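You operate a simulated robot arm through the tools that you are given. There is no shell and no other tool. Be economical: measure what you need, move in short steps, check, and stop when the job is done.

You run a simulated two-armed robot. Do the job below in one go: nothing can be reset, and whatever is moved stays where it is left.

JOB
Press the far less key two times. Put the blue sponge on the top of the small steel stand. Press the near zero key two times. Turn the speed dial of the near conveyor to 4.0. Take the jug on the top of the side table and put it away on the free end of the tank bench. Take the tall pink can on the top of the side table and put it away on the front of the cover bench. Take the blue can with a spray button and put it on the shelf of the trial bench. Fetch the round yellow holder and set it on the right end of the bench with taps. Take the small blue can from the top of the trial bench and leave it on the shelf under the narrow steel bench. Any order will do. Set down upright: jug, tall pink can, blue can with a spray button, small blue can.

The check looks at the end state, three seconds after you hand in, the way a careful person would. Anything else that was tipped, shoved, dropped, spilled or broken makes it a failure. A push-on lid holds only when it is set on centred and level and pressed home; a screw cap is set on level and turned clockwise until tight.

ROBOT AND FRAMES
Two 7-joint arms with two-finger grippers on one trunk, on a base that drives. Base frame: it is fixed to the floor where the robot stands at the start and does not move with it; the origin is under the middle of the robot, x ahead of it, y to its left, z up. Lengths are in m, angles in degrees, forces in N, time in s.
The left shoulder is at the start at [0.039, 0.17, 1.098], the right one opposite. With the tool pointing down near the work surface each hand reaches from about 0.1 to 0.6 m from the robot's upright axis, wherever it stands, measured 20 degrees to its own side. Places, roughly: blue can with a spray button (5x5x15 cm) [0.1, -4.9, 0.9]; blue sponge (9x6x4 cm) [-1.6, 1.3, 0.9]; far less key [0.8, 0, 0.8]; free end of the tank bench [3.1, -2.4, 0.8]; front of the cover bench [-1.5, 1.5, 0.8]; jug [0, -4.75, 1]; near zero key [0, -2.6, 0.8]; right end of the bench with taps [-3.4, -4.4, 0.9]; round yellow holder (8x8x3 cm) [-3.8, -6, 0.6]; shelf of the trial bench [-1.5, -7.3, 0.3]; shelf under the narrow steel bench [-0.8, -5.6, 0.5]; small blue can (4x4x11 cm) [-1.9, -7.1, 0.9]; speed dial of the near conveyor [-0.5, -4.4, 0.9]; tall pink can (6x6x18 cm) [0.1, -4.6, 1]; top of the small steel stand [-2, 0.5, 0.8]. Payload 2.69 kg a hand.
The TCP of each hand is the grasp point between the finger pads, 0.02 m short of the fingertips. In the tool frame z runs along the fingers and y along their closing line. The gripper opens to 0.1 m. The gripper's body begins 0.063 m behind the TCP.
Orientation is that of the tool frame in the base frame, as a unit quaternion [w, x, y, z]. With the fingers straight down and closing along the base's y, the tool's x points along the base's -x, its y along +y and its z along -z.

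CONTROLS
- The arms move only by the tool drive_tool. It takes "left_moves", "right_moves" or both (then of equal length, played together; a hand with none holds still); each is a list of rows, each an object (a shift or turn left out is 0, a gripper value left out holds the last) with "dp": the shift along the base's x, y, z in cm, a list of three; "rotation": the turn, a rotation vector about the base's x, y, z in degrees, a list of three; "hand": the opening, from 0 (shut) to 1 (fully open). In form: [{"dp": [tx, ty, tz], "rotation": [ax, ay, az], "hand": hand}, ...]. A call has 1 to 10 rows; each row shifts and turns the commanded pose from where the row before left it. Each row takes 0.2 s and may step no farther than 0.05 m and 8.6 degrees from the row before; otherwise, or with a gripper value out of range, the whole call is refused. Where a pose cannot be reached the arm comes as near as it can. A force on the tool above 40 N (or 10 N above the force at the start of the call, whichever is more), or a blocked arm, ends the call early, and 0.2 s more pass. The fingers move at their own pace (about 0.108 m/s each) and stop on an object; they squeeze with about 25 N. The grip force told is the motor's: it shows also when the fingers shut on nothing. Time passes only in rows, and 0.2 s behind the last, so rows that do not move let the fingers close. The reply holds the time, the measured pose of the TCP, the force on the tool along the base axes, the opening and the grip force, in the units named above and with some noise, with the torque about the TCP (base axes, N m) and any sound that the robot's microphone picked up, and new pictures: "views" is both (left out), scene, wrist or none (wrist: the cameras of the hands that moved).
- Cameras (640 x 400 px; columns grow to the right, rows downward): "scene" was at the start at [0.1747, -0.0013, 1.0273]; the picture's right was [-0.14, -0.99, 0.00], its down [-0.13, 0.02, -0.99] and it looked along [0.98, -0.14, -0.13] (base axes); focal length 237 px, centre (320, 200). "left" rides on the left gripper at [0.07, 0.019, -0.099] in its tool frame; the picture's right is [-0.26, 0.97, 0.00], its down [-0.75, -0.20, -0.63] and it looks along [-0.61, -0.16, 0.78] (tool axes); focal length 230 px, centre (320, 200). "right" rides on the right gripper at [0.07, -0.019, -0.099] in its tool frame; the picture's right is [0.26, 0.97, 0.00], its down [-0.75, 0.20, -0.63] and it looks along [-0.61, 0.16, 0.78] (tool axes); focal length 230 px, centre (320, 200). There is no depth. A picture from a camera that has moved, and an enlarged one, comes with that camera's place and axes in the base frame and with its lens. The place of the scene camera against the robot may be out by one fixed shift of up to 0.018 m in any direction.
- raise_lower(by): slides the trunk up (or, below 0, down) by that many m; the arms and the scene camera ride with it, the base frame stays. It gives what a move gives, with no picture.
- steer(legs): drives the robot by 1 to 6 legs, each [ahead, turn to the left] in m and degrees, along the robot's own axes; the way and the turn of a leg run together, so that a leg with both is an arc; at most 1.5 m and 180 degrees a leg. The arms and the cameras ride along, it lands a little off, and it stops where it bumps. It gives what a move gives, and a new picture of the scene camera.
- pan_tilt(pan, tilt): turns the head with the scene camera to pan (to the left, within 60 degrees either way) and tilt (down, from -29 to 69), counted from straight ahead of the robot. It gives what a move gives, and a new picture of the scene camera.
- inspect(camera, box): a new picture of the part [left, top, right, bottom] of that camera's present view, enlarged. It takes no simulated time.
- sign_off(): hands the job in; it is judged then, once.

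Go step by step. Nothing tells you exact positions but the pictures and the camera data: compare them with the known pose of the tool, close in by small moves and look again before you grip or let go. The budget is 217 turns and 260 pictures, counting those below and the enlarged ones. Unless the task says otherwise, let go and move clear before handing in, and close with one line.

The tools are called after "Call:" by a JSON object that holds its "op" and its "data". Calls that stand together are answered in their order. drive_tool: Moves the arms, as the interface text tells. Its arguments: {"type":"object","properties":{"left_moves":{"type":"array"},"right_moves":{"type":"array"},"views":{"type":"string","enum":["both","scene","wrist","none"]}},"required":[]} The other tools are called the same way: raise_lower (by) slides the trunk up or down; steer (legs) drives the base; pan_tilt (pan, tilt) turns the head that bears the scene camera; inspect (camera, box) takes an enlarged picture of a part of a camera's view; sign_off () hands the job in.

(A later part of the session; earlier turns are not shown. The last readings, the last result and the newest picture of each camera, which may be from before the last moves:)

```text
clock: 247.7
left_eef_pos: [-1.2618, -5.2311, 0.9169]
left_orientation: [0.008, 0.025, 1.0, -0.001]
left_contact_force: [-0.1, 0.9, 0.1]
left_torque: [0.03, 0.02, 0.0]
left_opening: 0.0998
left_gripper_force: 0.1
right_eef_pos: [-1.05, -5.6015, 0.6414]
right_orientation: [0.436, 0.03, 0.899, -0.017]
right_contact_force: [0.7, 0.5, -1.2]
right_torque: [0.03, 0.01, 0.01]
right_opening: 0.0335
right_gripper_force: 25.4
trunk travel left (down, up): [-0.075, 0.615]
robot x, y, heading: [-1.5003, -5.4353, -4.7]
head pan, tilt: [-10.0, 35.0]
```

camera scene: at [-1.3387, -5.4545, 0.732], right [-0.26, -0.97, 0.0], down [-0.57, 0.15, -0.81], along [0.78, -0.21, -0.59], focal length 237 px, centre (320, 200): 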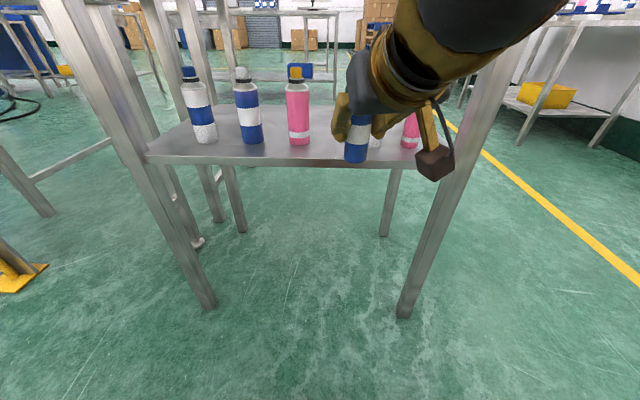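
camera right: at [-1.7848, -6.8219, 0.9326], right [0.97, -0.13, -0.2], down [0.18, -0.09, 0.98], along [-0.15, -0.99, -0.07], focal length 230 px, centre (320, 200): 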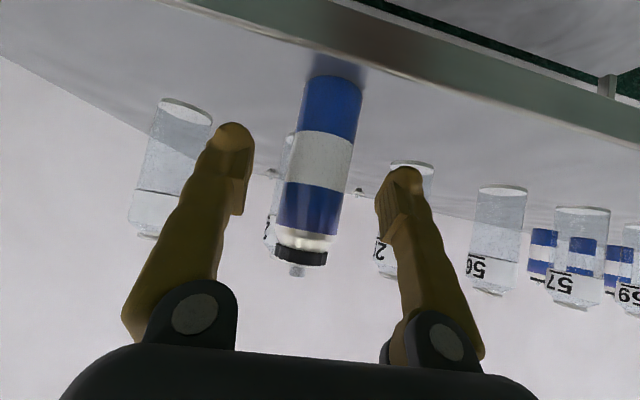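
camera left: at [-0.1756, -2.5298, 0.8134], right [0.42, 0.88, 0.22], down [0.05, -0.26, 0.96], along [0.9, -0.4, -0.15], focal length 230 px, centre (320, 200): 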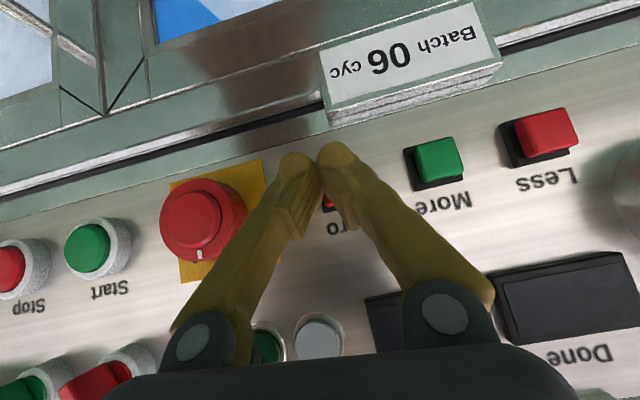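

Call:
{"op": "steer", "data": {"legs": [[0.06, 0]]}}

Call:
{"op": "drive_tool", "data": {"right_moves": [{"dp": [0, 0, 0], "rotation": [0.3, 3, 0]}, {"dp": [1.5, -0.4, 0]}, {"dp": [1.5, -0.4, 0]}, {"dp": [0, 0, 0]}], "views": "both"}}

```text
clock: 248.7
left_eef_pos: [-1.2029, -5.2375, 0.9174]
left_orientation: [0.009, 0.024, 1.0, -0.001]
left_contact_force: [0.0, 0.4, 0.1]
left_torque: [0.01, -0.01, 0.01]
left_opening: 0.1001
left_gripper_force: 0.1
right_eef_pos: [-0.9921, -5.6068, 0.6426]
right_orientation: [0.437, 0.03, 0.899, -0.017]
right_contact_force: [-0.8, -0.5, -0.4]
right_torque: [0.02, 0.02, 0.01]
right_opening: 0.0335
right_gripper_force: 25.8
trunk travel left (down, up): [-0.075, 0.615]
robot x, y, heading: [-1.4462, -5.4402, -4.8]
head pan, tilt: [-10.0, 35.0]
camera scene: at [-1.2792, -5.4596, 0.732], right [-0.26, -0.97, 0.0], down [-0.57, 0.15, -0.81], along [0.78, -0.21, -0.59], focal length 237 px, centre (320, 200)
```

scene: 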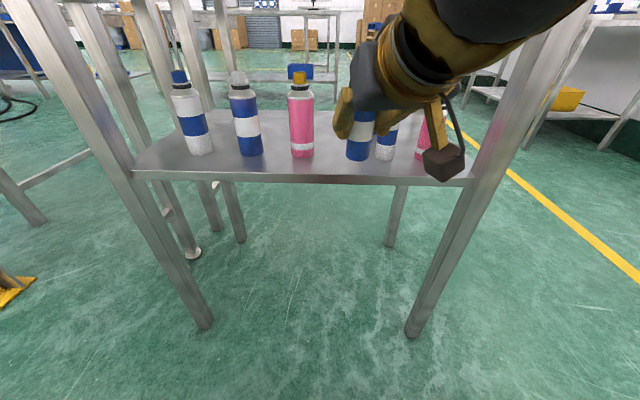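

```text
clock: 249.7
left_eef_pos: [-1.2134, -5.2374, 0.9137]
left_orientation: [-0.001, 0.024, 1.0, 0.0]
left_contact_force: [0.4, 0.3, 0.4]
left_torque: [-0.02, -0.01, 0.01]
left_opening: 0.1001
left_gripper_force: 0.2
right_eef_pos: [-0.9712, -5.6146, 0.6479]
right_orientation: [0.42, 0.03, 0.907, -0.016]
right_contact_force: [0.5, 0.1, -0.8]
right_torque: [0.0, 0.04, 0.01]
right_opening: 0.0335
right_gripper_force: 24.6
trunk travel left (down, up): [-0.075, 0.615]
robot x, y, heading: [-1.4424, -5.4411, -4.7]
head pan, tilt: [-10.0, 35.0]
camera scene: at [-1.2791, -5.4596, 0.732], right [-0.26, -0.97, 0.0], down [-0.57, 0.15, -0.81], along [0.78, -0.21, -0.59], focal length 237 px, centre (320, 200)
camera right: at [-1.0921, -5.6241, 0.6605], right [-0.1, 0.97, -0.2], down [0.02, 0.2, 0.98], along [0.99, 0.09, -0.04], focal length 230 px, centre (320, 200)
```

scene: 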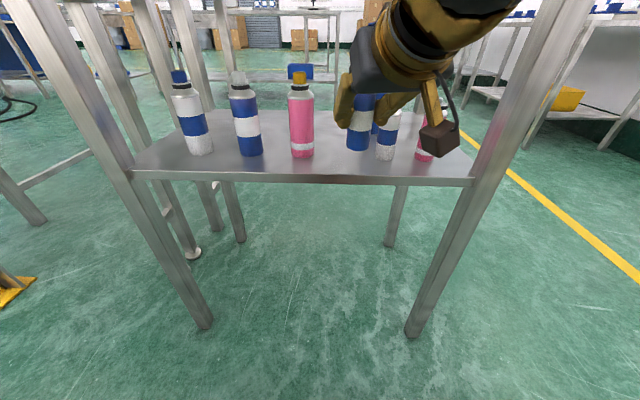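
right: 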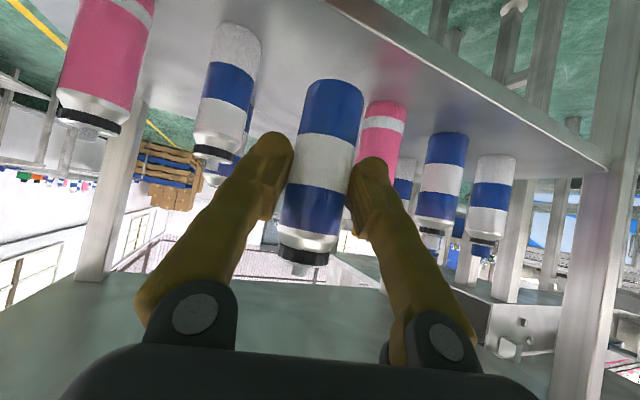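

Wrist and scene views agree that the gap centre is near y = -5.616 and we're in line. I move in 3.5 cm and lower gently.

Call:
{"op": "drive_tool", "data": {"right_moves": [{"dp": [1.8, 0, 0], "rotation": [0, 1, 0]}, {"dp": [1.8, 0.1, 0]}, {"dp": [0, 0, -1.5]}, {"dp": [0, 0, -1]}, {"dp": [0, 0, -0.5]}, {"dp": [0, 0, 0]}], "views": "both"}}

```text
clock: 251.1
left_eef_pos: [-1.2139, -5.2376, 0.9147]
left_orientation: [-0.001, 0.024, 1.0, 0.001]
left_contact_force: [0.1, -0.1, -0.5]
left_torque: [0.04, 0.0, 0.0]
left_opening: 0.0999
left_gripper_force: 0.1
right_eef_pos: [-0.9357, -5.6125, 0.6193]
right_orientation: [0.413, 0.031, 0.91, -0.017]
right_contact_force: [-0.4, 0.4, -0.8]
right_torque: [0.01, -0.01, -0.01]
right_opening: 0.0333
right_gripper_force: 24.9
trunk travel left (down, up): [-0.075, 0.615]
robot x, y, heading: [-1.4414, -5.4402, -4.8]
head pan, tilt: [-10.0, 35.0]
camera scene: at [-1.2791, -5.4596, 0.732], right [-0.26, -0.97, 0.0], down [-0.57, 0.15, -0.81], along [0.78, -0.21, -0.59], focal length 237 px, centre (320, 200)
camera right: at [-1.0563, -5.6228, 0.6323], right [-0.1, 0.97, -0.2], down [0.04, 0.2, 0.98], along [0.99, 0.09, -0.06], focal length 230 px, centre (320, 200)
```

scene: 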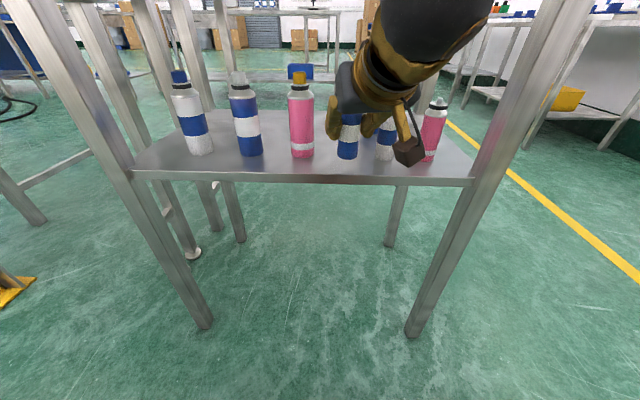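
right: 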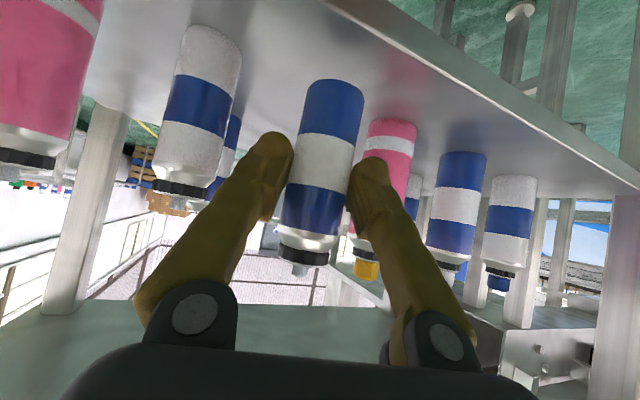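

Call:
{"op": "drive_tool", "data": {"right_moves": [{"dp": [0, 0, -0.4]}, {"dp": [0, 0, -0.3]}, {"dp": [0, 0, -0.3]}, {"dp": [0, 0, -0.3]}, {"dp": [0, 0, 0]}], "views": "none"}}

Call:
{"op": "inspect", "data": {"camera": "scene", "box": [260, 60, 460, 185]}}

```text
clock: 252.3
left_eef_pos: [-1.2142, -5.2358, 0.9143]
left_orientation: [-0.002, 0.024, 1.0, 0.0]
left_contact_force: [0.8, 0.2, 0.2]
left_torque: [0.0, -0.01, -0.04]
left_opening: 0.1002
left_gripper_force: 0.1
right_eef_pos: [-0.9338, -5.6128, 0.6063]
right_orientation: [0.413, 0.031, 0.91, -0.016]
right_contact_force: [-0.2, 0.0, -0.8]
right_torque: [-0.02, -0.02, 0.02]
right_opening: 0.0333
right_gripper_force: 24.6
trunk travel left (down, up): [-0.075, 0.615]
robot x, y, heading: [-1.443, -5.4424, -4.6]
head pan, tilt: [-10.0, 35.0]
```

```text
3.20 times, centred on (360, 122) of scene
camera zoom: at [-1.2791, -5.4596, 0.732], right [-0.26, -0.97, 0.0], down [-0.57, 0.15, -0.81], along [0.78, -0.21, -0.59], focal length 760 px, centre (192, 448)
```

zoom: 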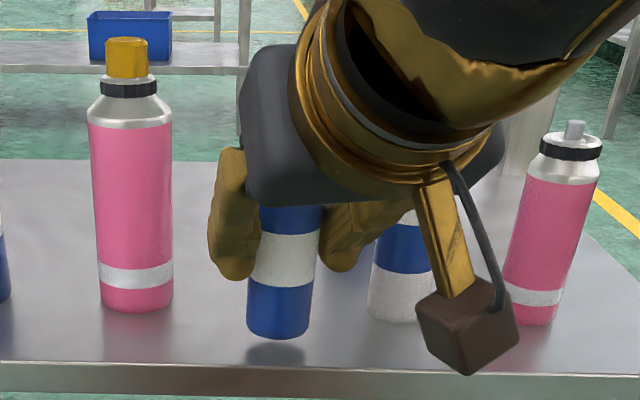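

Call:
{"op": "drive_tool", "data": {"right_moves": [{"dp": [0, 0, -0.4]}, {"dp": [0, 0, -0.3]}, {"dp": [0, 0, -0.3]}, {"dp": [0, 0, -0.3]}, {"dp": [0, 0, 0]}], "views": "none"}}

```text
clock: 253.5
left_eef_pos: [-1.2152, -5.2367, 0.9149]
left_orientation: [0.0, 0.025, 1.0, 0.0]
left_contact_force: [0.2, 0.3, 0.4]
left_torque: [-0.02, 0.02, 0.0]
left_opening: 0.0999
left_gripper_force: 0.1
right_eef_pos: [-0.9344, -5.613, 0.595]
right_orientation: [0.417, 0.03, 0.908, -0.016]
right_contact_force: [1.8, 1.6, 18.7]
right_torque: [-0.02, -0.09, 0.05]
right_opening: 0.0335
right_gripper_force: 25.3
trunk travel left (down, up): [-0.075, 0.615]
robot x, y, heading: [-1.4394, -5.441, -4.8]
head pan, tilt: [-10.0, 35.0]
```

Contact. I relieve slightly, open just a bit, and slide straight back.

Call:
{"op": "drive_tool", "data": {"right_moves": [{"dp": [0, 0, 0.15], "hand": 0.48}, {"dp": [0, 0, 0]}, {"dp": [0, 0, 0]}, {"dp": [-1.5, 0.15, 0.3]}, {"dp": [-2, 0.2, 0]}, {"dp": [-3, 0.3, 0]}, {"dp": [-3, 0.3, 0]}, {"dp": [0, 0, 0]}], "views": "both"}}

```text
clock: 255.3
left_eef_pos: [-1.214, -5.2353, 0.9156]
left_orientation: [-0.001, 0.025, 1.0, 0.001]
left_contact_force: [0.7, 0.3, -0.7]
left_torque: [0.0, 0.01, -0.01]
left_opening: 0.1001
left_gripper_force: 0.0
right_eef_pos: [-1.0306, -5.6037, 0.5982]
right_orientation: [0.413, 0.031, 0.91, -0.016]
right_contact_force: [-0.1, 0.3, 0.2]
right_torque: [0.0, 0.0, -0.03]
right_opening: 0.0479
right_gripper_force: 0.1
trunk travel left (down, up): [-0.075, 0.615]
robot x, y, heading: [-1.4408, -5.4396, -5.0]
head pan, tilt: [-10.0, 35.0]
camera scene: at [-1.2792, -5.4596, 0.732], right [-0.26, -0.97, 0.0], down [-0.57, 0.15, -0.81], along [0.78, -0.21, -0.59], focal length 237 px, centre (320, 200)
camera right: at [-1.1516, -5.6144, 0.6106], right [-0.1, 0.97, -0.2], down [0.04, 0.2, 0.98], along [0.99, 0.09, -0.06], focal length 230 px, centre (320, 200)
```

scene: 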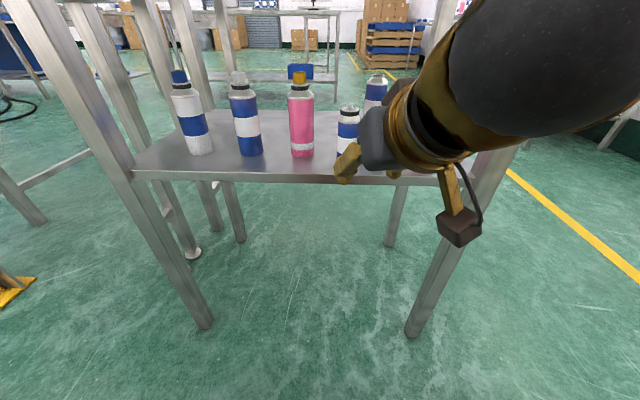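
right: 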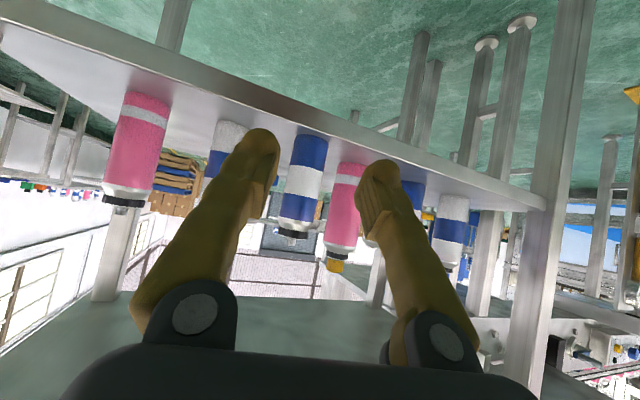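

The small blue can stands on the shelf. I back off, straighten the right hand, raise the trunk, and head round the bench end toward the side table.

Call:
{"op": "steer", "data": {"legs": [[-0.3, 0]]}}

Call:
{"op": "raise_lower", "data": {"by": 0.25}}

Call:
{"op": "drive_tool", "data": {"right_moves": [{"dp": [0, 0, 3], "rotation": [0.7, 8.2, 0], "hand": 1}, {"dp": [0, 0, 3], "rotation": [0.7, 8.2, 0]}, {"dp": [0, 0, 3], "rotation": [0.7, 8.2, 0]}, {"dp": [0, 0, 3], "rotation": [0.7, 8.2, 0]}, {"dp": [0, 0, 3], "rotation": [0.7, 8.2, 0]}, {"dp": [0, 0, 3], "rotation": [0.7, 8.2, 0]}, {"dp": [0, 0, 2]}, {"dp": [0, 0, 0]}], "views": "none"}}

Call:
{"op": "steer", "data": {"legs": [[0, -78], [0.65, 0], [0, 65]]}}

```text
clock: 257.4
left_eef_pos: [-1.5162, -5.21, 0.9155]
left_orientation: [-0.001, 0.024, 1.0, 0.0]
left_contact_force: [0.1, -0.3, 0.6]
left_torque: [-0.01, -0.01, 0.0]
left_opening: 0.1004
left_gripper_force: 0.0
right_eef_pos: [-1.3312, -5.5786, 0.5978]
right_orientation: [0.412, 0.03, 0.911, -0.015]
right_contact_force: [0.2, 0.1, -0.8]
right_torque: [0.0, 0.02, -0.02]
right_opening: 0.0478
right_gripper_force: 0.0
trunk travel left (down, up): [-0.075, 0.615]
robot x, y, heading: [-1.7447, -5.4138, -5.0]
head pan, tilt: [-10.0, 35.0]
camera scene: at [-1.5796, -5.4337, 0.732], right [-0.26, -0.97, 0.0], down [-0.57, 0.15, -0.81], along [0.78, -0.21, -0.59], focal length 237 px, centre (320, 200)
```

scene: 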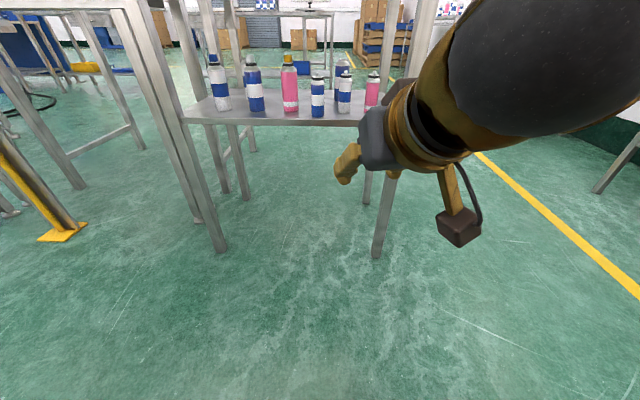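

```text
clock: 259.9
left_eef_pos: [-1.5259, -5.2087, 1.1594]
left_orientation: [-0.016, 0.023, 1.0, 0.002]
left_contact_force: [0.1, 0.3, -0.9]
left_torque: [-0.02, -0.02, -0.02]
left_opening: 0.0999
left_gripper_force: 0.0
right_eef_pos: [-1.3398, -5.5777, 0.8536]
right_orientation: [0.42, 0.03, 0.907, -0.016]
right_contact_force: [-0.3, 0.0, -0.1]
right_torque: [0.0, 0.0, -0.01]
right_opening: 0.0478
right_gripper_force: 0.0
trunk travel left (down, up): [-0.325, 0.365]
robot x, y, heading: [-1.7428, -5.4154, -4.9]
head pan, tilt: [-10.0, 35.0]
```

```text
clock: 261.7
left_eef_pos: [-1.5259, -5.209, 1.1604]
left_orientation: [-0.016, 0.024, 1.0, 0.002]
left_contact_force: [0.2, 0.8, 0.3]
left_torque: [-0.01, 0.03, 0.02]
left_opening: 0.1
left_gripper_force: 0.1
right_eef_pos: [-1.3377, -5.5771, 1.0535]
right_orientation: [0.002, 0.035, 0.999, 0.005]
right_contact_force: [0.3, -0.4, 1.0]
right_torque: [0.0, 0.03, -0.01]
right_opening: 0.1001
right_gripper_force: 0.0
trunk travel left (down, up): [-0.325, 0.365]
robot x, y, heading: [-1.744, -5.4162, -4.9]
head pan, tilt: [-10.0, 35.0]
```

```text
clock: 271.6
left_eef_pos: [-1.3941, -5.8907, 1.1673]
left_orientation: [0.005, 0.116, 0.993, 0.0]
left_contact_force: [1.0, -0.7, 0.2]
left_torque: [0.01, -0.02, -0.01]
left_opening: 0.0999
left_gripper_force: 0.1
right_eef_pos: [-1.2768, -6.2888, 1.0544]
right_orientation: [0.003, 0.128, 0.992, 0.004]
right_contact_force: [-0.2, 0.8, 0.2]
right_torque: [0.01, -0.03, -0.02]
right_opening: 0.0999
right_gripper_force: 0.0
trunk travel left (down, up): [-0.325, 0.365]
robot x, y, heading: [-1.6443, -6.0602, -15.5]
head pan, tilt: [-10.0, 35.0]
camera scene: at [-1.4856, -6.1108, 0.982], right [-0.43, -0.9, 0.0], down [-0.53, 0.25, -0.81], along [0.73, -0.35, -0.59], focal length 237 px, centre (320, 200)
```

scene: 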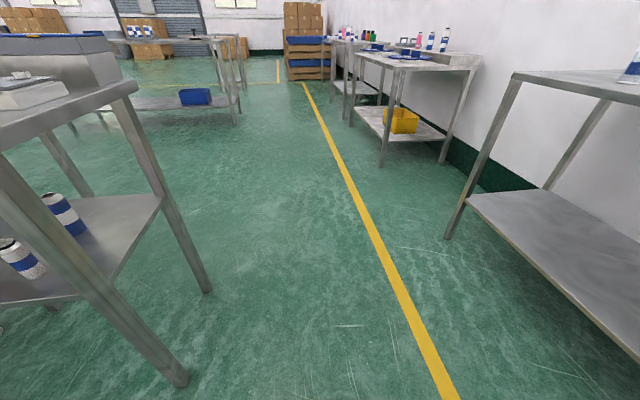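

The gap between the two benches is clear. I drive through it and turn left to look for the side table.

Call:
{"op": "steer", "data": {"legs": [[0, -7], [1.2, 0], [0, 75]]}}

Call:
{"op": "pan_tilt", "data": {"pan": 0, "tilt": 15}}

```text
clock: 281.4
left_eef_pos: [-0.6365, -6.2223, 1.1679]
left_orientation: [0.01, -0.455, 0.891, 0.005]
left_contact_force: [-0.9, 0.2, -0.8]
left_torque: [-0.03, -0.02, 0.03]
left_opening: 0.1
left_gripper_force: 0.2
right_eef_pos: [-0.2226, -6.263, 1.0607]
right_orientation: [0.006, -0.446, 0.895, 0.008]
right_contact_force: [0.0, -0.3, -0.2]
right_torque: [0.0, 0.0, 0.02]
right_opening: 0.1
right_gripper_force: 0.1
trunk travel left (down, up): [-0.325, 0.365]
robot x, y, heading: [-0.5607, -6.5057, 51.6]
head pan, tilt: [-10.0, 35.0]
camera scene: at [-0.4455, -6.368, 0.982], right [0.67, -0.74, 0.0], down [-0.44, -0.39, -0.81], along [0.6, 0.54, -0.59], focal length 237 px, centre (320, 200)
```

scene: 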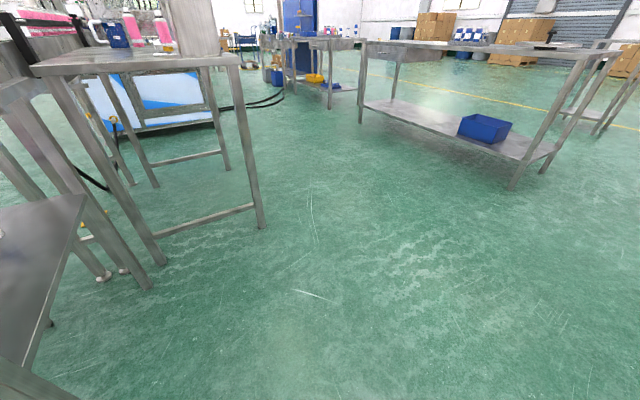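

```text
clock: 282.3
left_eef_pos: [-0.6453, -6.2316, 1.1644]
left_orientation: [-0.004, -0.455, 0.89, 0.001]
left_contact_force: [0.1, 1.2, -1.1]
left_torque: [-0.02, -0.01, 0.0]
left_opening: 0.1
left_gripper_force: 0.1
right_eef_pos: [-0.2325, -6.2759, 1.066]
right_orientation: [0.014, -0.445, 0.895, 0.013]
right_contact_force: [-0.1, 0.7, -0.2]
right_torque: [0.0, 0.04, 0.02]
right_opening: 0.1
right_gripper_force: 0.0
trunk travel left (down, up): [-0.325, 0.365]
robot x, y, heading: [-0.5594, -6.5038, 51.8]
head pan, tilt: [0.0, 15.0]
camera scene: at [-0.4523, -6.3523, 1.0136], right [0.79, -0.62, 0.0], down [-0.17, -0.22, -0.96], along [0.59, 0.76, -0.28], focal length 237 px, centre (320, 200)
```

scene: 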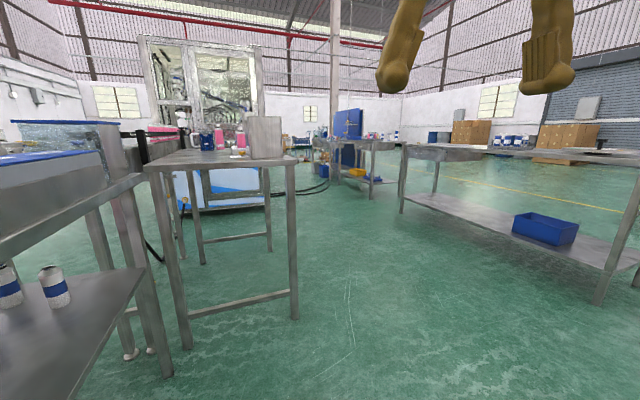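

I see the side table with a steel box at its near end and the jug/cans behind it. I swing wide to its east side and face it.

Call:
{"op": "steer", "data": {"legs": [[0, -25], [1.3, 0], [0, 50], [0.9, 0], [0, 85]]}}

Call:
{"op": "pan_tilt", "data": {"pan": 0, "tilt": 25}}

```text
clock: 300.5
left_eef_pos: [0.573, -5.2025, 1.1717]
left_orientation: [-0.001, 0.989, -0.147, -0.017]
left_contact_force: [-0.2, 0.1, 0.1]
left_torque: [0.01, -0.01, 0.02]
left_opening: 0.0999
left_gripper_force: 0.0
right_eef_pos: [0.4783, -4.7962, 1.0651]
right_orientation: [0.001, 0.987, -0.158, -0.019]
right_contact_force: [0.1, 0.2, 0.5]
right_torque: [0.0, -0.01, 0.02]
right_opening: 0.1002
right_gripper_force: 0.1
trunk travel left (down, up): [-0.325, 0.365]
robot x, y, heading: [0.8086, -5.0269, 160.9]
head pan, tilt: [0.0, 15.0]
camera scene: at [0.629, -4.9555, 1.0139], right [0.33, 0.94, 0.0], down [0.26, -0.09, -0.96], along [-0.91, 0.32, -0.28], focal length 237 px, centre (320, 200)
```

scene: 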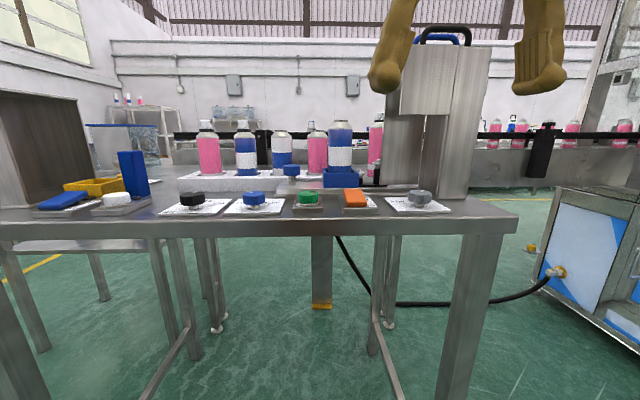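

```text
clock: 301.2
left_eef_pos: [0.5875, -5.2064, 1.1666]
left_orientation: [0.003, 0.989, -0.147, -0.002]
left_contact_force: [0.5, 0.5, 0.4]
left_torque: [0.02, -0.03, 0.02]
left_opening: 0.1
left_gripper_force: 0.1
right_eef_pos: [0.4952, -4.8032, 1.0721]
right_orientation: [-0.001, 0.987, -0.157, -0.028]
right_contact_force: [1.1, -0.7, 0.2]
right_torque: [-0.02, -0.02, 0.0]
right_opening: 0.1003
right_gripper_force: 0.0
trunk travel left (down, up): [-0.325, 0.365]
robot x, y, heading: [0.8043, -5.0277, 160.7]
head pan, tilt: [0.0, 25.0]
camera scene: at [0.631, -4.956, 0.9978], right [0.33, 0.94, 0.0], down [0.41, -0.14, -0.9], along [-0.85, 0.3, -0.44], focal length 237 px, centre (320, 200)
```

scene: 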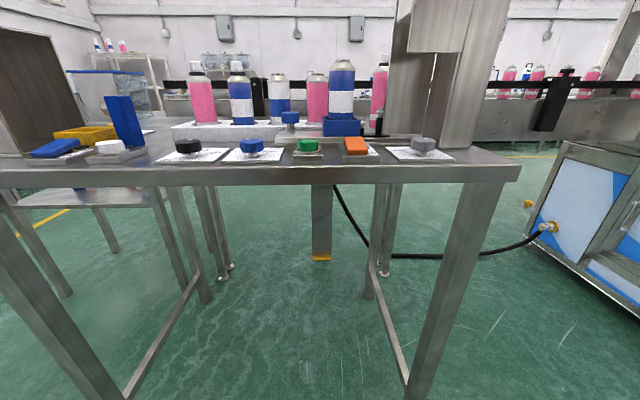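

Call:
{"op": "inspect", "data": {"camera": "scene", "box": [150, 20, 550, 190]}}

Call:
{"op": "inspect", "data": {"camera": "scene", "box": [170, 40, 400, 180]}}

```text
1.60 times, centred on (350, 105) of scene
camera zoom: at [0.631, -4.956, 0.9978], right [0.33, 0.94, 0.0], down [0.41, -0.14, -0.9], along [-0.85, 0.3, -0.44], focal length 380 px, centre (272, 352)
```

zoom: 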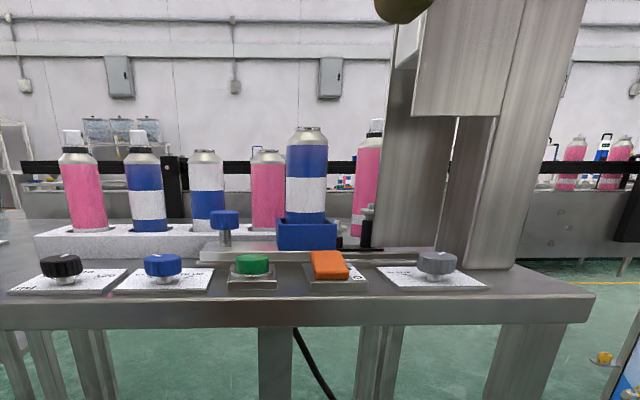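

```text
2.78 times, centred on (285, 110) of scene
camera zoom: at [0.631, -4.956, 0.9978], right [0.33, 0.94, 0.0], down [0.41, -0.14, -0.9], along [-0.85, 0.3, -0.44], focal length 661 px, centre (417, 450)
```

zoom: 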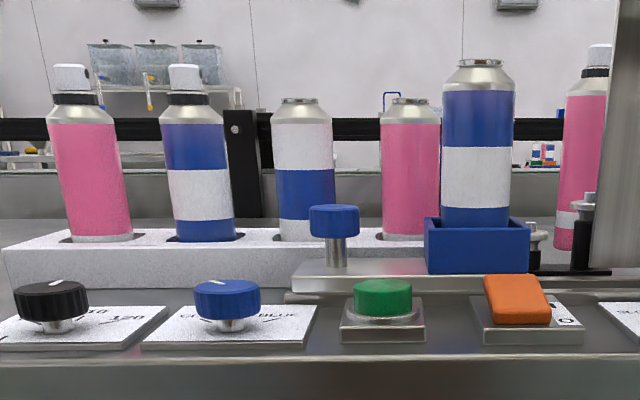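

The blue spray-button can is second in the rack and a tall pink can stands behind the press post; the jug seems hidden behind the rack. I raise the trunk to look from above.

Call:
{"op": "raise_lower", "data": {"by": 0.33}}

Call:
{"op": "pan_tilt", "data": {"pan": 0, "tilt": 40}}

```text
clock: 304.4
left_eef_pos: [0.5856, -5.208, 1.4947]
left_orientation: [0.003, 0.989, -0.147, 0.002]
left_contact_force: [1.3, 0.2, -0.4]
left_torque: [0.0, -0.03, -0.03]
left_opening: 0.0998
left_gripper_force: 0.1
right_eef_pos: [0.4941, -4.8013, 1.4013]
right_orientation: [-0.001, 0.987, -0.159, -0.026]
right_contact_force: [0.4, -0.3, -0.3]
right_torque: [0.02, 0.0, 0.01]
right_opening: 0.1
right_gripper_force: 0.1
trunk travel left (down, up): [-0.655, 0.035]
robot x, y, heading: [0.8008, -5.0261, 160.8]
head pan, tilt: [0.0, 25.0]
```

```text
clock: 305.2
left_eef_pos: [0.586, -5.2072, 1.4951]
left_orientation: [0.004, 0.989, -0.147, 0.002]
left_contact_force: [0.0, 0.1, 0.2]
left_torque: [-0.01, -0.01, -0.02]
left_opening: 0.1
left_gripper_force: 0.0
right_eef_pos: [0.4934, -4.8029, 1.4007]
right_orientation: [-0.001, 0.987, -0.158, -0.027]
right_contact_force: [0.4, -0.5, -0.1]
right_torque: [-0.03, 0.0, 0.01]
right_opening: 0.1001
right_gripper_force: 0.1
trunk travel left (down, up): [-0.655, 0.035]
robot x, y, heading: [0.8063, -5.023, 160.9]
head pan, tilt: [0.0, 40.0]
camera scene: at [0.6321, -4.9566, 1.3045], right [0.33, 0.94, 0.0], down [0.62, -0.22, -0.76], along [-0.71, 0.25, -0.66], focal length 237 px, centre (320, 200)
```

scene: 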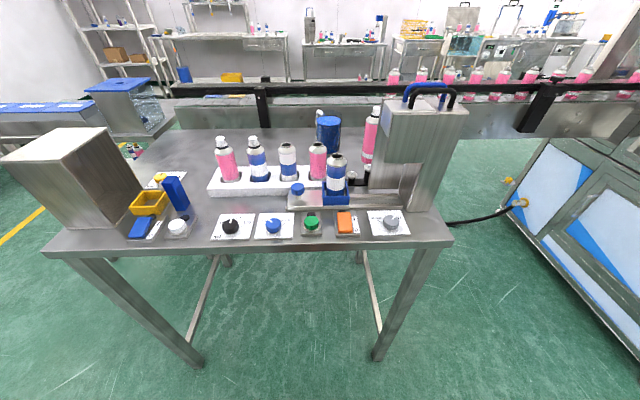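

Call:
{"op": "inspect", "data": {"camera": "scene", "box": [190, 80, 480, 260]}}

```text
2.21 times, centred on (335, 170) of scene
camera zoom: at [0.6321, -4.9566, 1.3045], right [0.33, 0.94, 0.0], down [0.62, -0.22, -0.76], along [-0.71, 0.25, -0.66], focal length 524 px, centre (287, 266)
```

zoom: 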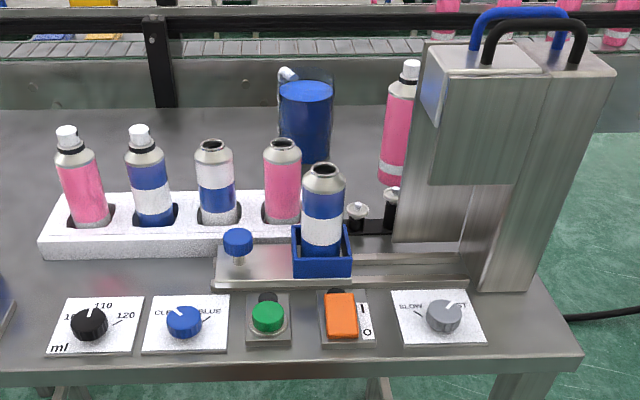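

Call:
{"op": "inspect", "data": {"camera": "scene", "box": [290, 95, 400, 195]}}

```text
4.00 times, centred on (345, 145) of scene
camera zoom: at [0.6321, -4.9566, 1.3045], right [0.33, 0.94, 0.0], down [0.62, -0.22, -0.76], along [-0.71, 0.25, -0.66], focal length 950 px, centre (220, 420)
```

zoom: 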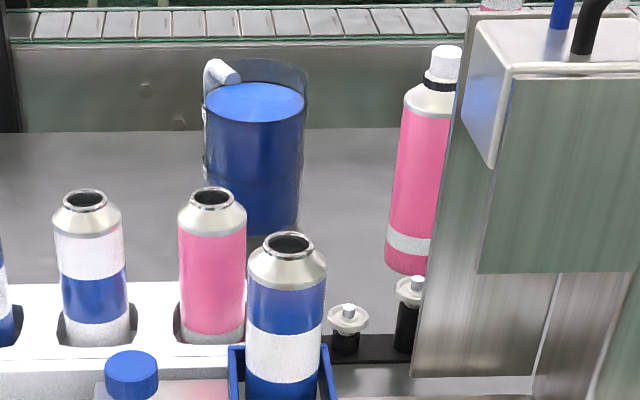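

Now clear: the jug (glass, nearly full of blue liquid, about 8.4 cm wide) and the tall pink can are near the table's north end, behind the press. That end gives much better access, so I drive round to it with the trunk still raised.

Call:
{"op": "steer", "data": {"legs": [[0, -89], [0.8, 0], [0, 75], [0.8, 0], [0, 105]]}}

Call:
{"op": "pan_tilt", "data": {"pan": 0, "tilt": 45}}

```text
clock: 325.0
left_eef_pos: [0.5369, -4.0724, 1.4992]
left_orientation: [0.013, 0.784, 0.621, -0.012]
left_contact_force: [-0.2, -0.1, 0.1]
left_torque: [-0.03, 0.02, 0.02]
left_opening: 0.1001
left_gripper_force: 0.0
right_eef_pos: [0.1374, -4.1924, 1.4018]
right_orientation: [0.019, 0.791, 0.611, -0.018]
right_contact_force: [0.7, -0.6, 0.3]
right_torque: [0.0, -0.01, 0.03]
right_opening: 0.1002
right_gripper_force: 0.0
trunk travel left (down, up): [-0.655, 0.035]
robot x, y, heading: [0.336, -3.868, -105.5]
head pan, tilt: [0.0, 40.0]
camera scene: at [0.2827, -4.026, 1.3044], right [-0.96, 0.27, 0.0], down [0.18, 0.63, -0.75], along [-0.2, -0.73, -0.66], focal length 237 px, centre (320, 200)
```

scene: 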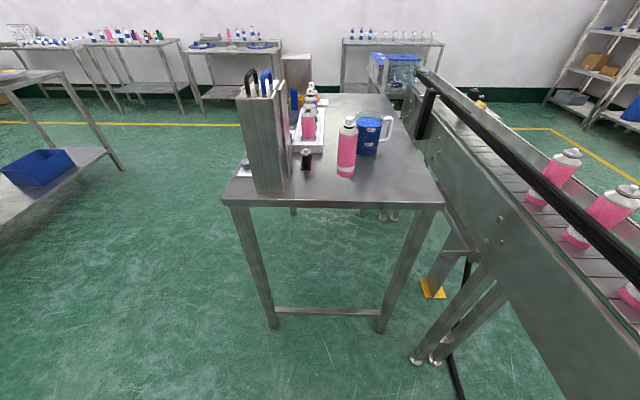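

```text
clock: 325.7
left_eef_pos: [0.542, -4.0554, 1.496]
left_orientation: [0.0, 0.784, 0.621, 0.007]
left_contact_force: [0.4, 0.5, 0.2]
left_torque: [0.02, 0.02, 0.01]
left_opening: 0.0997
left_gripper_force: 0.0
right_eef_pos: [0.1427, -4.1733, 1.4075]
right_orientation: [0.023, 0.79, 0.612, -0.026]
right_contact_force: [0.8, 0.3, -0.1]
right_torque: [0.0, 0.03, 0.0]
right_opening: 0.0999
right_gripper_force: 0.0
trunk travel left (down, up): [-0.655, 0.035]
robot x, y, heading: [0.3347, -3.8672, -105.6]
head pan, tilt: [0.0, 45.0]
camera scene: at [0.2838, -4.024, 1.297], right [-0.96, 0.27, 0.0], down [0.19, 0.69, -0.69], along [-0.19, -0.67, -0.72], focal length 237 px, centre (320, 200)
```

scene: 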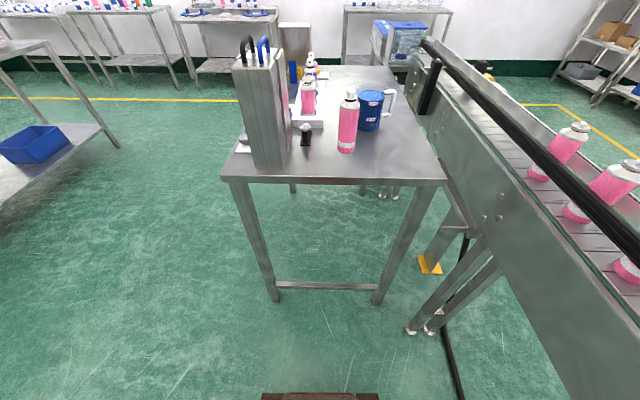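

Call:
{"op": "inspect", "data": {"camera": "scene", "box": [270, 50, 430, 190]}}

```text
2.86 times, centred on (350, 120) of scene
camera zoom: at [0.2838, -4.024, 1.297], right [-0.96, 0.27, 0.0], down [0.19, 0.69, -0.69], along [-0.19, -0.67, -0.72], focal length 678 px, centre (234, 429)
```

zoom: 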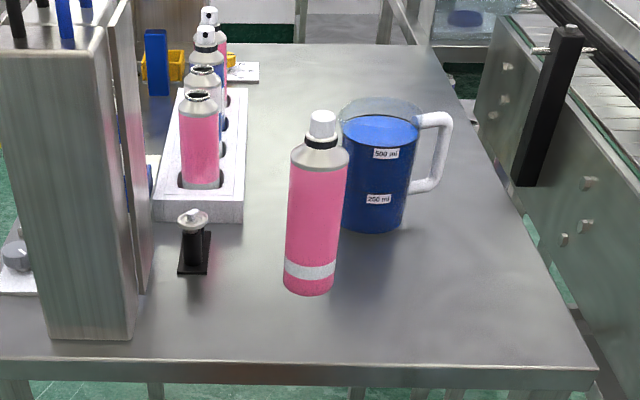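

Best access confirmed. Plan: first the tall pink can with the left hand, then the jug with the right (fingers front/back, clear of its handle). I move closer at heading about -125° and lower the trunk partly.

Call:
{"op": "steer", "data": {"legs": [[0, -10], [0.29, 0], [0, -10]]}}

Call:
{"op": "raise_lower", "data": {"by": -0.2}}

Call:
{"op": "pan_tilt", "data": {"pan": 15, "tilt": 45}}

```text
clock: 329.1
left_eef_pos: [0.3465, -4.3705, 1.4995]
left_orientation: [0.011, 0.877, 0.48, -0.013]
left_contact_force: [-0.4, 0.0, -0.3]
left_torque: [0.05, 0.02, 0.0]
left_opening: 0.0999
left_gripper_force: 0.0
right_eef_pos: [-0.0715, -4.3491, 1.4061]
right_orientation: [0.018, 0.883, 0.468, -0.029]
right_contact_force: [-0.6, 0.0, 0.1]
right_torque: [0.01, -0.02, 0.01]
right_opening: 0.0998
right_gripper_force: 0.1
trunk travel left (down, up): [-0.655, 0.035]
robot x, y, heading: [0.217, -4.1244, -125.0]
head pan, tilt: [0.0, 45.0]
camera scene: at [0.1083, -4.2578, 1.297], right [-0.82, 0.57, 0.0], down [0.41, 0.59, -0.69], along [-0.4, -0.57, -0.72], focal length 237 px, centre (320, 200)
```

scene: 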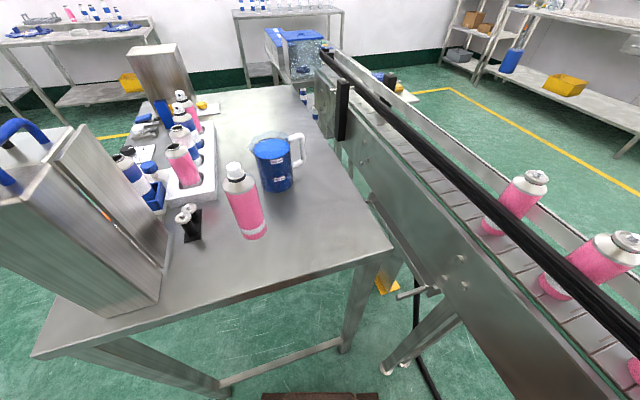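

```text
clock: 329.3
left_eef_pos: [0.361, -4.347, 1.505]
left_orientation: [0.026, 0.872, 0.485, -0.055]
left_contact_force: [-89.4, -75.6, 103.4]
left_torque: [-4.16, -5.59, -4.81]
left_opening: 0.0998
left_gripper_force: 0.1
right_eef_pos: [-0.0393, -4.3026, 1.4168]
right_orientation: [0.025, 0.883, 0.466, -0.045]
right_contact_force: [-0.5, -0.6, 0.3]
right_torque: [0.0, 0.03, 0.0]
right_opening: 0.1
right_gripper_force: 0.1
trunk travel left (down, up): [-0.655, 0.035]
robot x, y, heading: [0.2167, -4.1258, -125.0]
head pan, tilt: [0.0, 45.0]
stopped: the force on the tool passed its limit at 146 N (the readings are from after the stop); the commanded pose is now the measured one
```

```text
clock: 330.1
left_eef_pos: [0.353, -4.3607, 1.5023]
left_orientation: [0.025, 0.875, 0.482, -0.048]
left_contact_force: [-67.7, -97.8, 93.7]
left_torque: [-2.22, -2.9, -7.79]
left_opening: 0.0986
left_gripper_force: 0.1
right_eef_pos: [-0.0507, -4.3165, 1.4114]
right_orientation: [0.022, 0.883, 0.467, -0.038]
right_contact_force: [0.1, 0.8, 0.1]
right_torque: [-0.01, -0.01, -0.01]
right_opening: 0.1
right_gripper_force: 0.1
trunk travel left (down, up): [-0.655, 0.035]
robot x, y, heading: [0.2117, -4.1258, -125.4]
head pan, tilt: [15.0, 45.0]
camera scene: at [0.1262, -4.2687, 1.2967], right [-0.94, 0.34, -0.01], down [0.25, 0.68, -0.69], along [-0.24, -0.65, -0.72], focal length 237 px, centre (320, 200)
```

scene: 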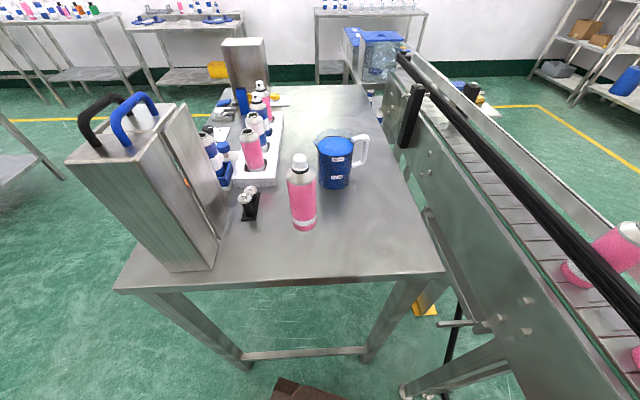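

The left hand is again pressing on the robot's own shoulder. I move it forward to free it.

Call:
{"op": "drive_tool", "data": {"left_moves": [{"dp": [-1.5, -2, 1]}, {"dp": [-2, -3, 0]}, {"dp": [-2, -3, 0]}, {"dp": [-2, -3, 0]}, {"dp": [-1, -1.5, 0]}, {"dp": [0, 0, 0]}], "views": "none"}}

Call:
{"op": "raise_lower", "data": {"by": -0.2}}

```text
clock: 331.5
left_eef_pos: [0.2838, -4.4635, 1.5081]
left_orientation: [0.021, 0.877, 0.479, -0.032]
left_contact_force: [1.3, -0.2, -0.3]
left_torque: [-0.01, 0.05, 0.01]
left_opening: 0.1001
left_gripper_force: 0.0
right_eef_pos: [-0.0449, -4.31, 1.4137]
right_orientation: [0.023, 0.883, 0.467, -0.042]
right_contact_force: [0.6, 0.1, 1.6]
right_torque: [-0.01, 0.02, -0.01]
right_opening: 0.1003
right_gripper_force: 0.1
trunk travel left (down, up): [-0.655, 0.035]
robot x, y, heading: [0.2142, -4.1237, -125.0]
head pan, tilt: [15.0, 45.0]
```

```text
clock: 333.6
left_eef_pos: [0.2824, -4.4653, 1.309]
left_orientation: [0.022, 0.877, 0.478, -0.035]
left_contact_force: [-0.1, 0.1, -0.2]
left_torque: [0.03, -0.01, 0.0]
left_opening: 0.0999
left_gripper_force: 0.0
right_eef_pos: [-0.046, -4.3113, 1.2133]
right_orientation: [0.022, 0.883, 0.467, -0.041]
right_contact_force: [0.2, -0.6, 0.1]
right_torque: [0.0, -0.01, 0.0]
right_opening: 0.1002
right_gripper_force: 0.0
trunk travel left (down, up): [-0.455, 0.235]
robot x, y, heading: [0.2132, -4.1235, -125.2]
head pan, tilt: [15.0, 45.0]
```

Left hand free. I swing it to the front of the pink can at (0.041, -4.578), pitch it 45° and lower for a side grasp.

Call:
{"op": "drive_tool", "data": {"left_moves": [{"dp": [-4, 0, 0], "hand": 0.9}, {"dp": [-4, 0, 0], "rotation": [-6.5, 4.6, 0]}, {"dp": [-4, 0, 0], "rotation": [-6.5, 4.6, 0]}, {"dp": [-4, 0.5, -1], "rotation": [-6.5, 4.6, 0]}, {"dp": [0, 1, -4], "rotation": [-6.5, 4.6, 0]}, {"dp": [0, 0, -4.5], "rotation": [-6.5, 4.6, 0]}, {"dp": [0, 0, -4.5]}, {"dp": [0, 0, -4.5]}, {"dp": [0, 0, -4]}, {"dp": [0, 0, 0]}], "views": "both"}}

```text
clock: 335.8
left_eef_pos: [0.0726, -4.462, 1.1101]
left_orientation: [0.172, 0.808, 0.445, -0.346]
left_contact_force: [-0.3, 0.4, 0.6]
left_torque: [-0.01, 0.0, -0.01]
left_opening: 0.0902
left_gripper_force: 0.0
left hand out of reach, approached as far as the arm can: row 6, 7, 8, 9
right_eef_pos: [-0.0457, -4.3101, 1.2143]
right_orientation: [0.023, 0.883, 0.467, -0.041]
right_contact_force: [0.2, -0.3, 0.8]
right_torque: [-0.04, 0.03, 0.04]
right_opening: 0.0998
right_gripper_force: 0.1
trunk travel left (down, up): [-0.455, 0.235]
robot x, y, heading: [0.2098, -4.1223, -124.9]
head pan, tilt: [15.0, 45.0]
camera scene: at [0.1306, -4.2627, 1.0972], right [-0.94, 0.34, 0.0], down [0.25, 0.67, -0.7], along [-0.24, -0.65, -0.72], focal length 237 px, centre (320, 200)
camera left: at [0.1534, -4.3729, 1.1298], right [0.72, -0.68, 0.16], down [-0.19, 0.03, 0.98], along [-0.67, -0.73, -0.11], focal length 230 px, centre (320, 200)
```

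scene: 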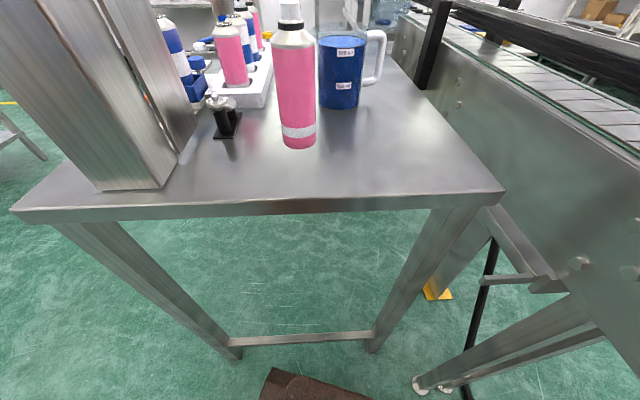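
left: 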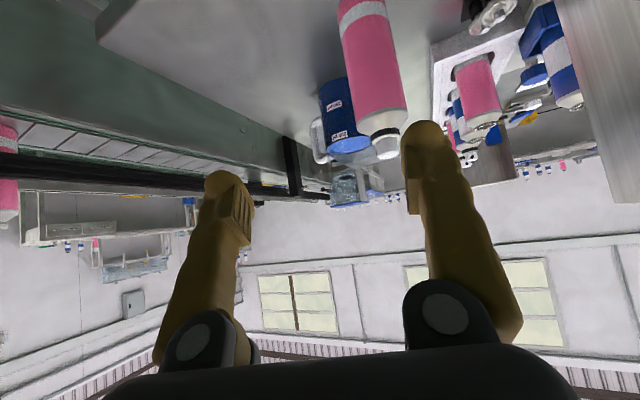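

I'm too folded here. I back the base 8 cm and lower the trunk 15 cm, so the hand can approach the can from the front.

Call:
{"op": "steer", "data": {"legs": [[-0.09, 0]]}}

Call:
{"op": "raise_lower", "data": {"by": -0.15}}

Call:
{"op": "drive_tool", "data": {"left_moves": [{"dp": [2, -1.4, 0]}, {"dp": [2, -1.4, 0]}, {"dp": [-0.8, -1.2, 0]}, {"dp": [0, 0, 0]}], "views": "both"}}

```text
clock: 336.9
left_eef_pos: [0.12, -4.3968, 1.1056]
left_orientation: [0.17, 0.812, 0.446, -0.337]
left_contact_force: [0.9, 1.0, 0.4]
left_torque: [-0.04, 0.02, 0.0]
left_opening: 0.0904
left_gripper_force: 0.0
right_eef_pos: [-0.0014, -4.2481, 1.21]
right_orientation: [0.02, 0.883, 0.468, -0.036]
right_contact_force: [0.4, 1.8, -1.1]
right_torque: [-0.09, 0.05, -0.01]
right_opening: 0.0997
right_gripper_force: 0.0
trunk travel left (down, up): [-0.455, 0.235]
robot x, y, heading: [0.264, -4.0518, -125.2]
head pan, tilt: [15.0, 45.0]
camera scene: at [0.1828, -4.1886, 1.0974], right [-0.94, 0.34, 0.0], down [0.25, 0.67, -0.7], along [-0.24, -0.66, -0.72], focal length 237 px, centre (320, 200)
```

scene: 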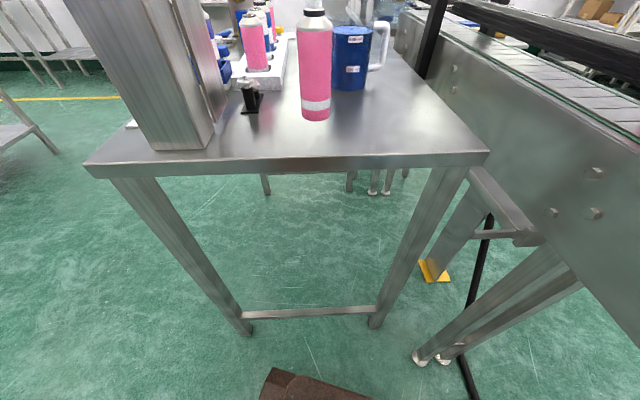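

```text
clock: 338.7
left_eef_pos: [0.125, -4.3862, 0.9634]
left_orientation: [0.173, 0.805, 0.448, -0.348]
left_contact_force: [-1.5, -0.5, 0.9]
left_torque: [0.01, -0.01, 0.01]
left_opening: 0.0902
left_gripper_force: 0.0
right_eef_pos: [0.0091, -4.2338, 1.065]
right_orientation: [0.023, 0.883, 0.467, -0.043]
right_contact_force: [0.6, -0.6, -0.2]
right_torque: [-0.01, 0.04, 0.02]
right_opening: 0.1
right_gripper_force: 0.1
trunk travel left (down, up): [-0.305, 0.385]
robot x, y, heading: [0.2674, -4.0504, -125.0]
head pan, tilt: [15.0, 45.0]
```

```text
clock: 339.7
left_eef_pos: [0.1315, -4.4342, 0.9631]
left_orientation: [0.174, 0.81, 0.444, -0.342]
left_contact_force: [-0.3, 0.3, -0.2]
left_torque: [-0.03, -0.01, -0.01]
left_opening: 0.0901
left_gripper_force: 0.0
left hand out of reach, approached as far as the arm can: row 1, 2
right_eef_pos: [0.0098, -4.2337, 1.0654]
right_orientation: [0.023, 0.883, 0.467, -0.044]
right_contact_force: [0.7, 0.2, 0.1]
right_torque: [-0.02, 0.02, 0.02]
right_opening: 0.0998
right_gripper_force: 0.0
trunk travel left (down, up): [-0.305, 0.385]
robot x, y, heading: [0.2631, -4.0532, -124.9]
head pan, tilt: [15.0, 45.0]
camera scene: at [0.1831, -4.1878, 0.9472], right [-0.94, 0.34, 0.0], down [0.25, 0.67, -0.7], along [-0.23, -0.65, -0.72], focal length 237 px, centre (320, 200)
camera left: at [0.2126, -4.3448, 0.9843], right [0.71, -0.68, 0.16], down [-0.19, 0.03, 0.98], along [-0.67, -0.73, -0.11], focal length 230 px, centre (320, 200)
```

scene: 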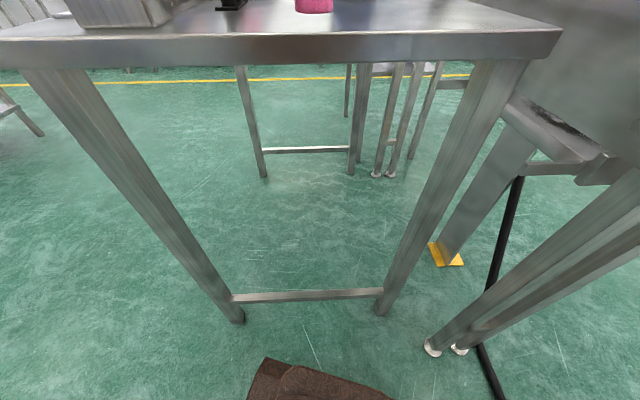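
left: 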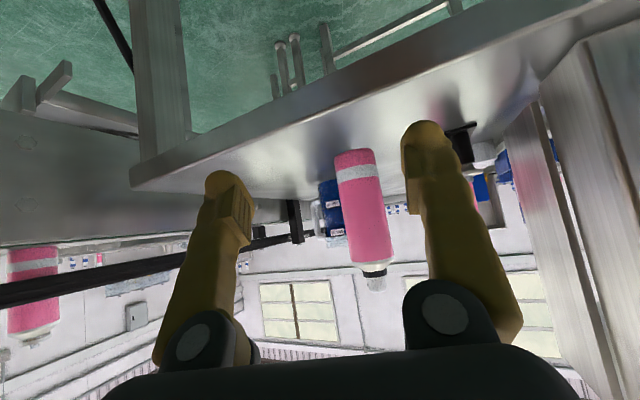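

Call:
{"op": "drive_tool", "data": {"left_moves": [{"dp": [1, -0.8, 0]}, {"dp": [1, -0.7, 0]}, {"dp": [-1.9, -2.7, 0]}, {"dp": [-1.9, -2.7, 0]}, {"dp": [-1.9, -2.7, 0]}, {"dp": [0, 0, 0]}], "views": "wrist"}}

```text
clock: 341.1
left_eef_pos: [0.0963, -4.5316, 0.9633]
left_orientation: [0.173, 0.809, 0.445, -0.343]
left_contact_force: [0.0, -0.5, -0.6]
left_torque: [0.02, 0.03, 0.03]
left_opening: 0.0897
left_gripper_force: 0.0
right_eef_pos: [0.0091, -4.2348, 1.0655]
right_orientation: [0.023, 0.883, 0.467, -0.044]
right_contact_force: [0.0, -0.5, -0.1]
right_torque: [0.0, 0.01, -0.02]
right_opening: 0.1002
right_gripper_force: 0.1
trunk travel left (down, up): [-0.305, 0.385]
robot x, y, heading: [0.2649, -4.0522, -125.1]
head pan, tilt: [15.0, 45.0]
camera left: at [0.1775, -4.4416, 0.9831], right [0.71, -0.68, 0.16], down [-0.19, 0.03, 0.98], along [-0.67, -0.73, -0.11], focal length 230 px, centre (320, 200)
```

left: 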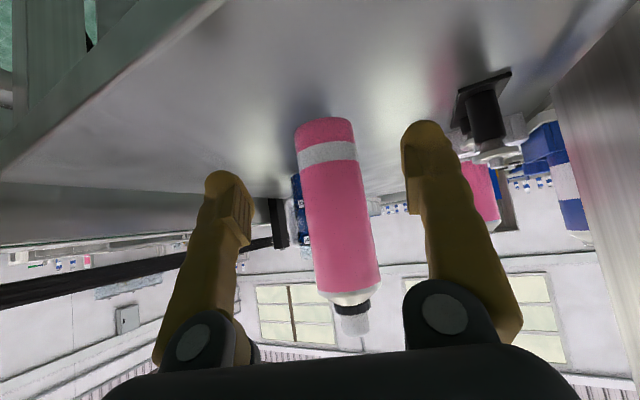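

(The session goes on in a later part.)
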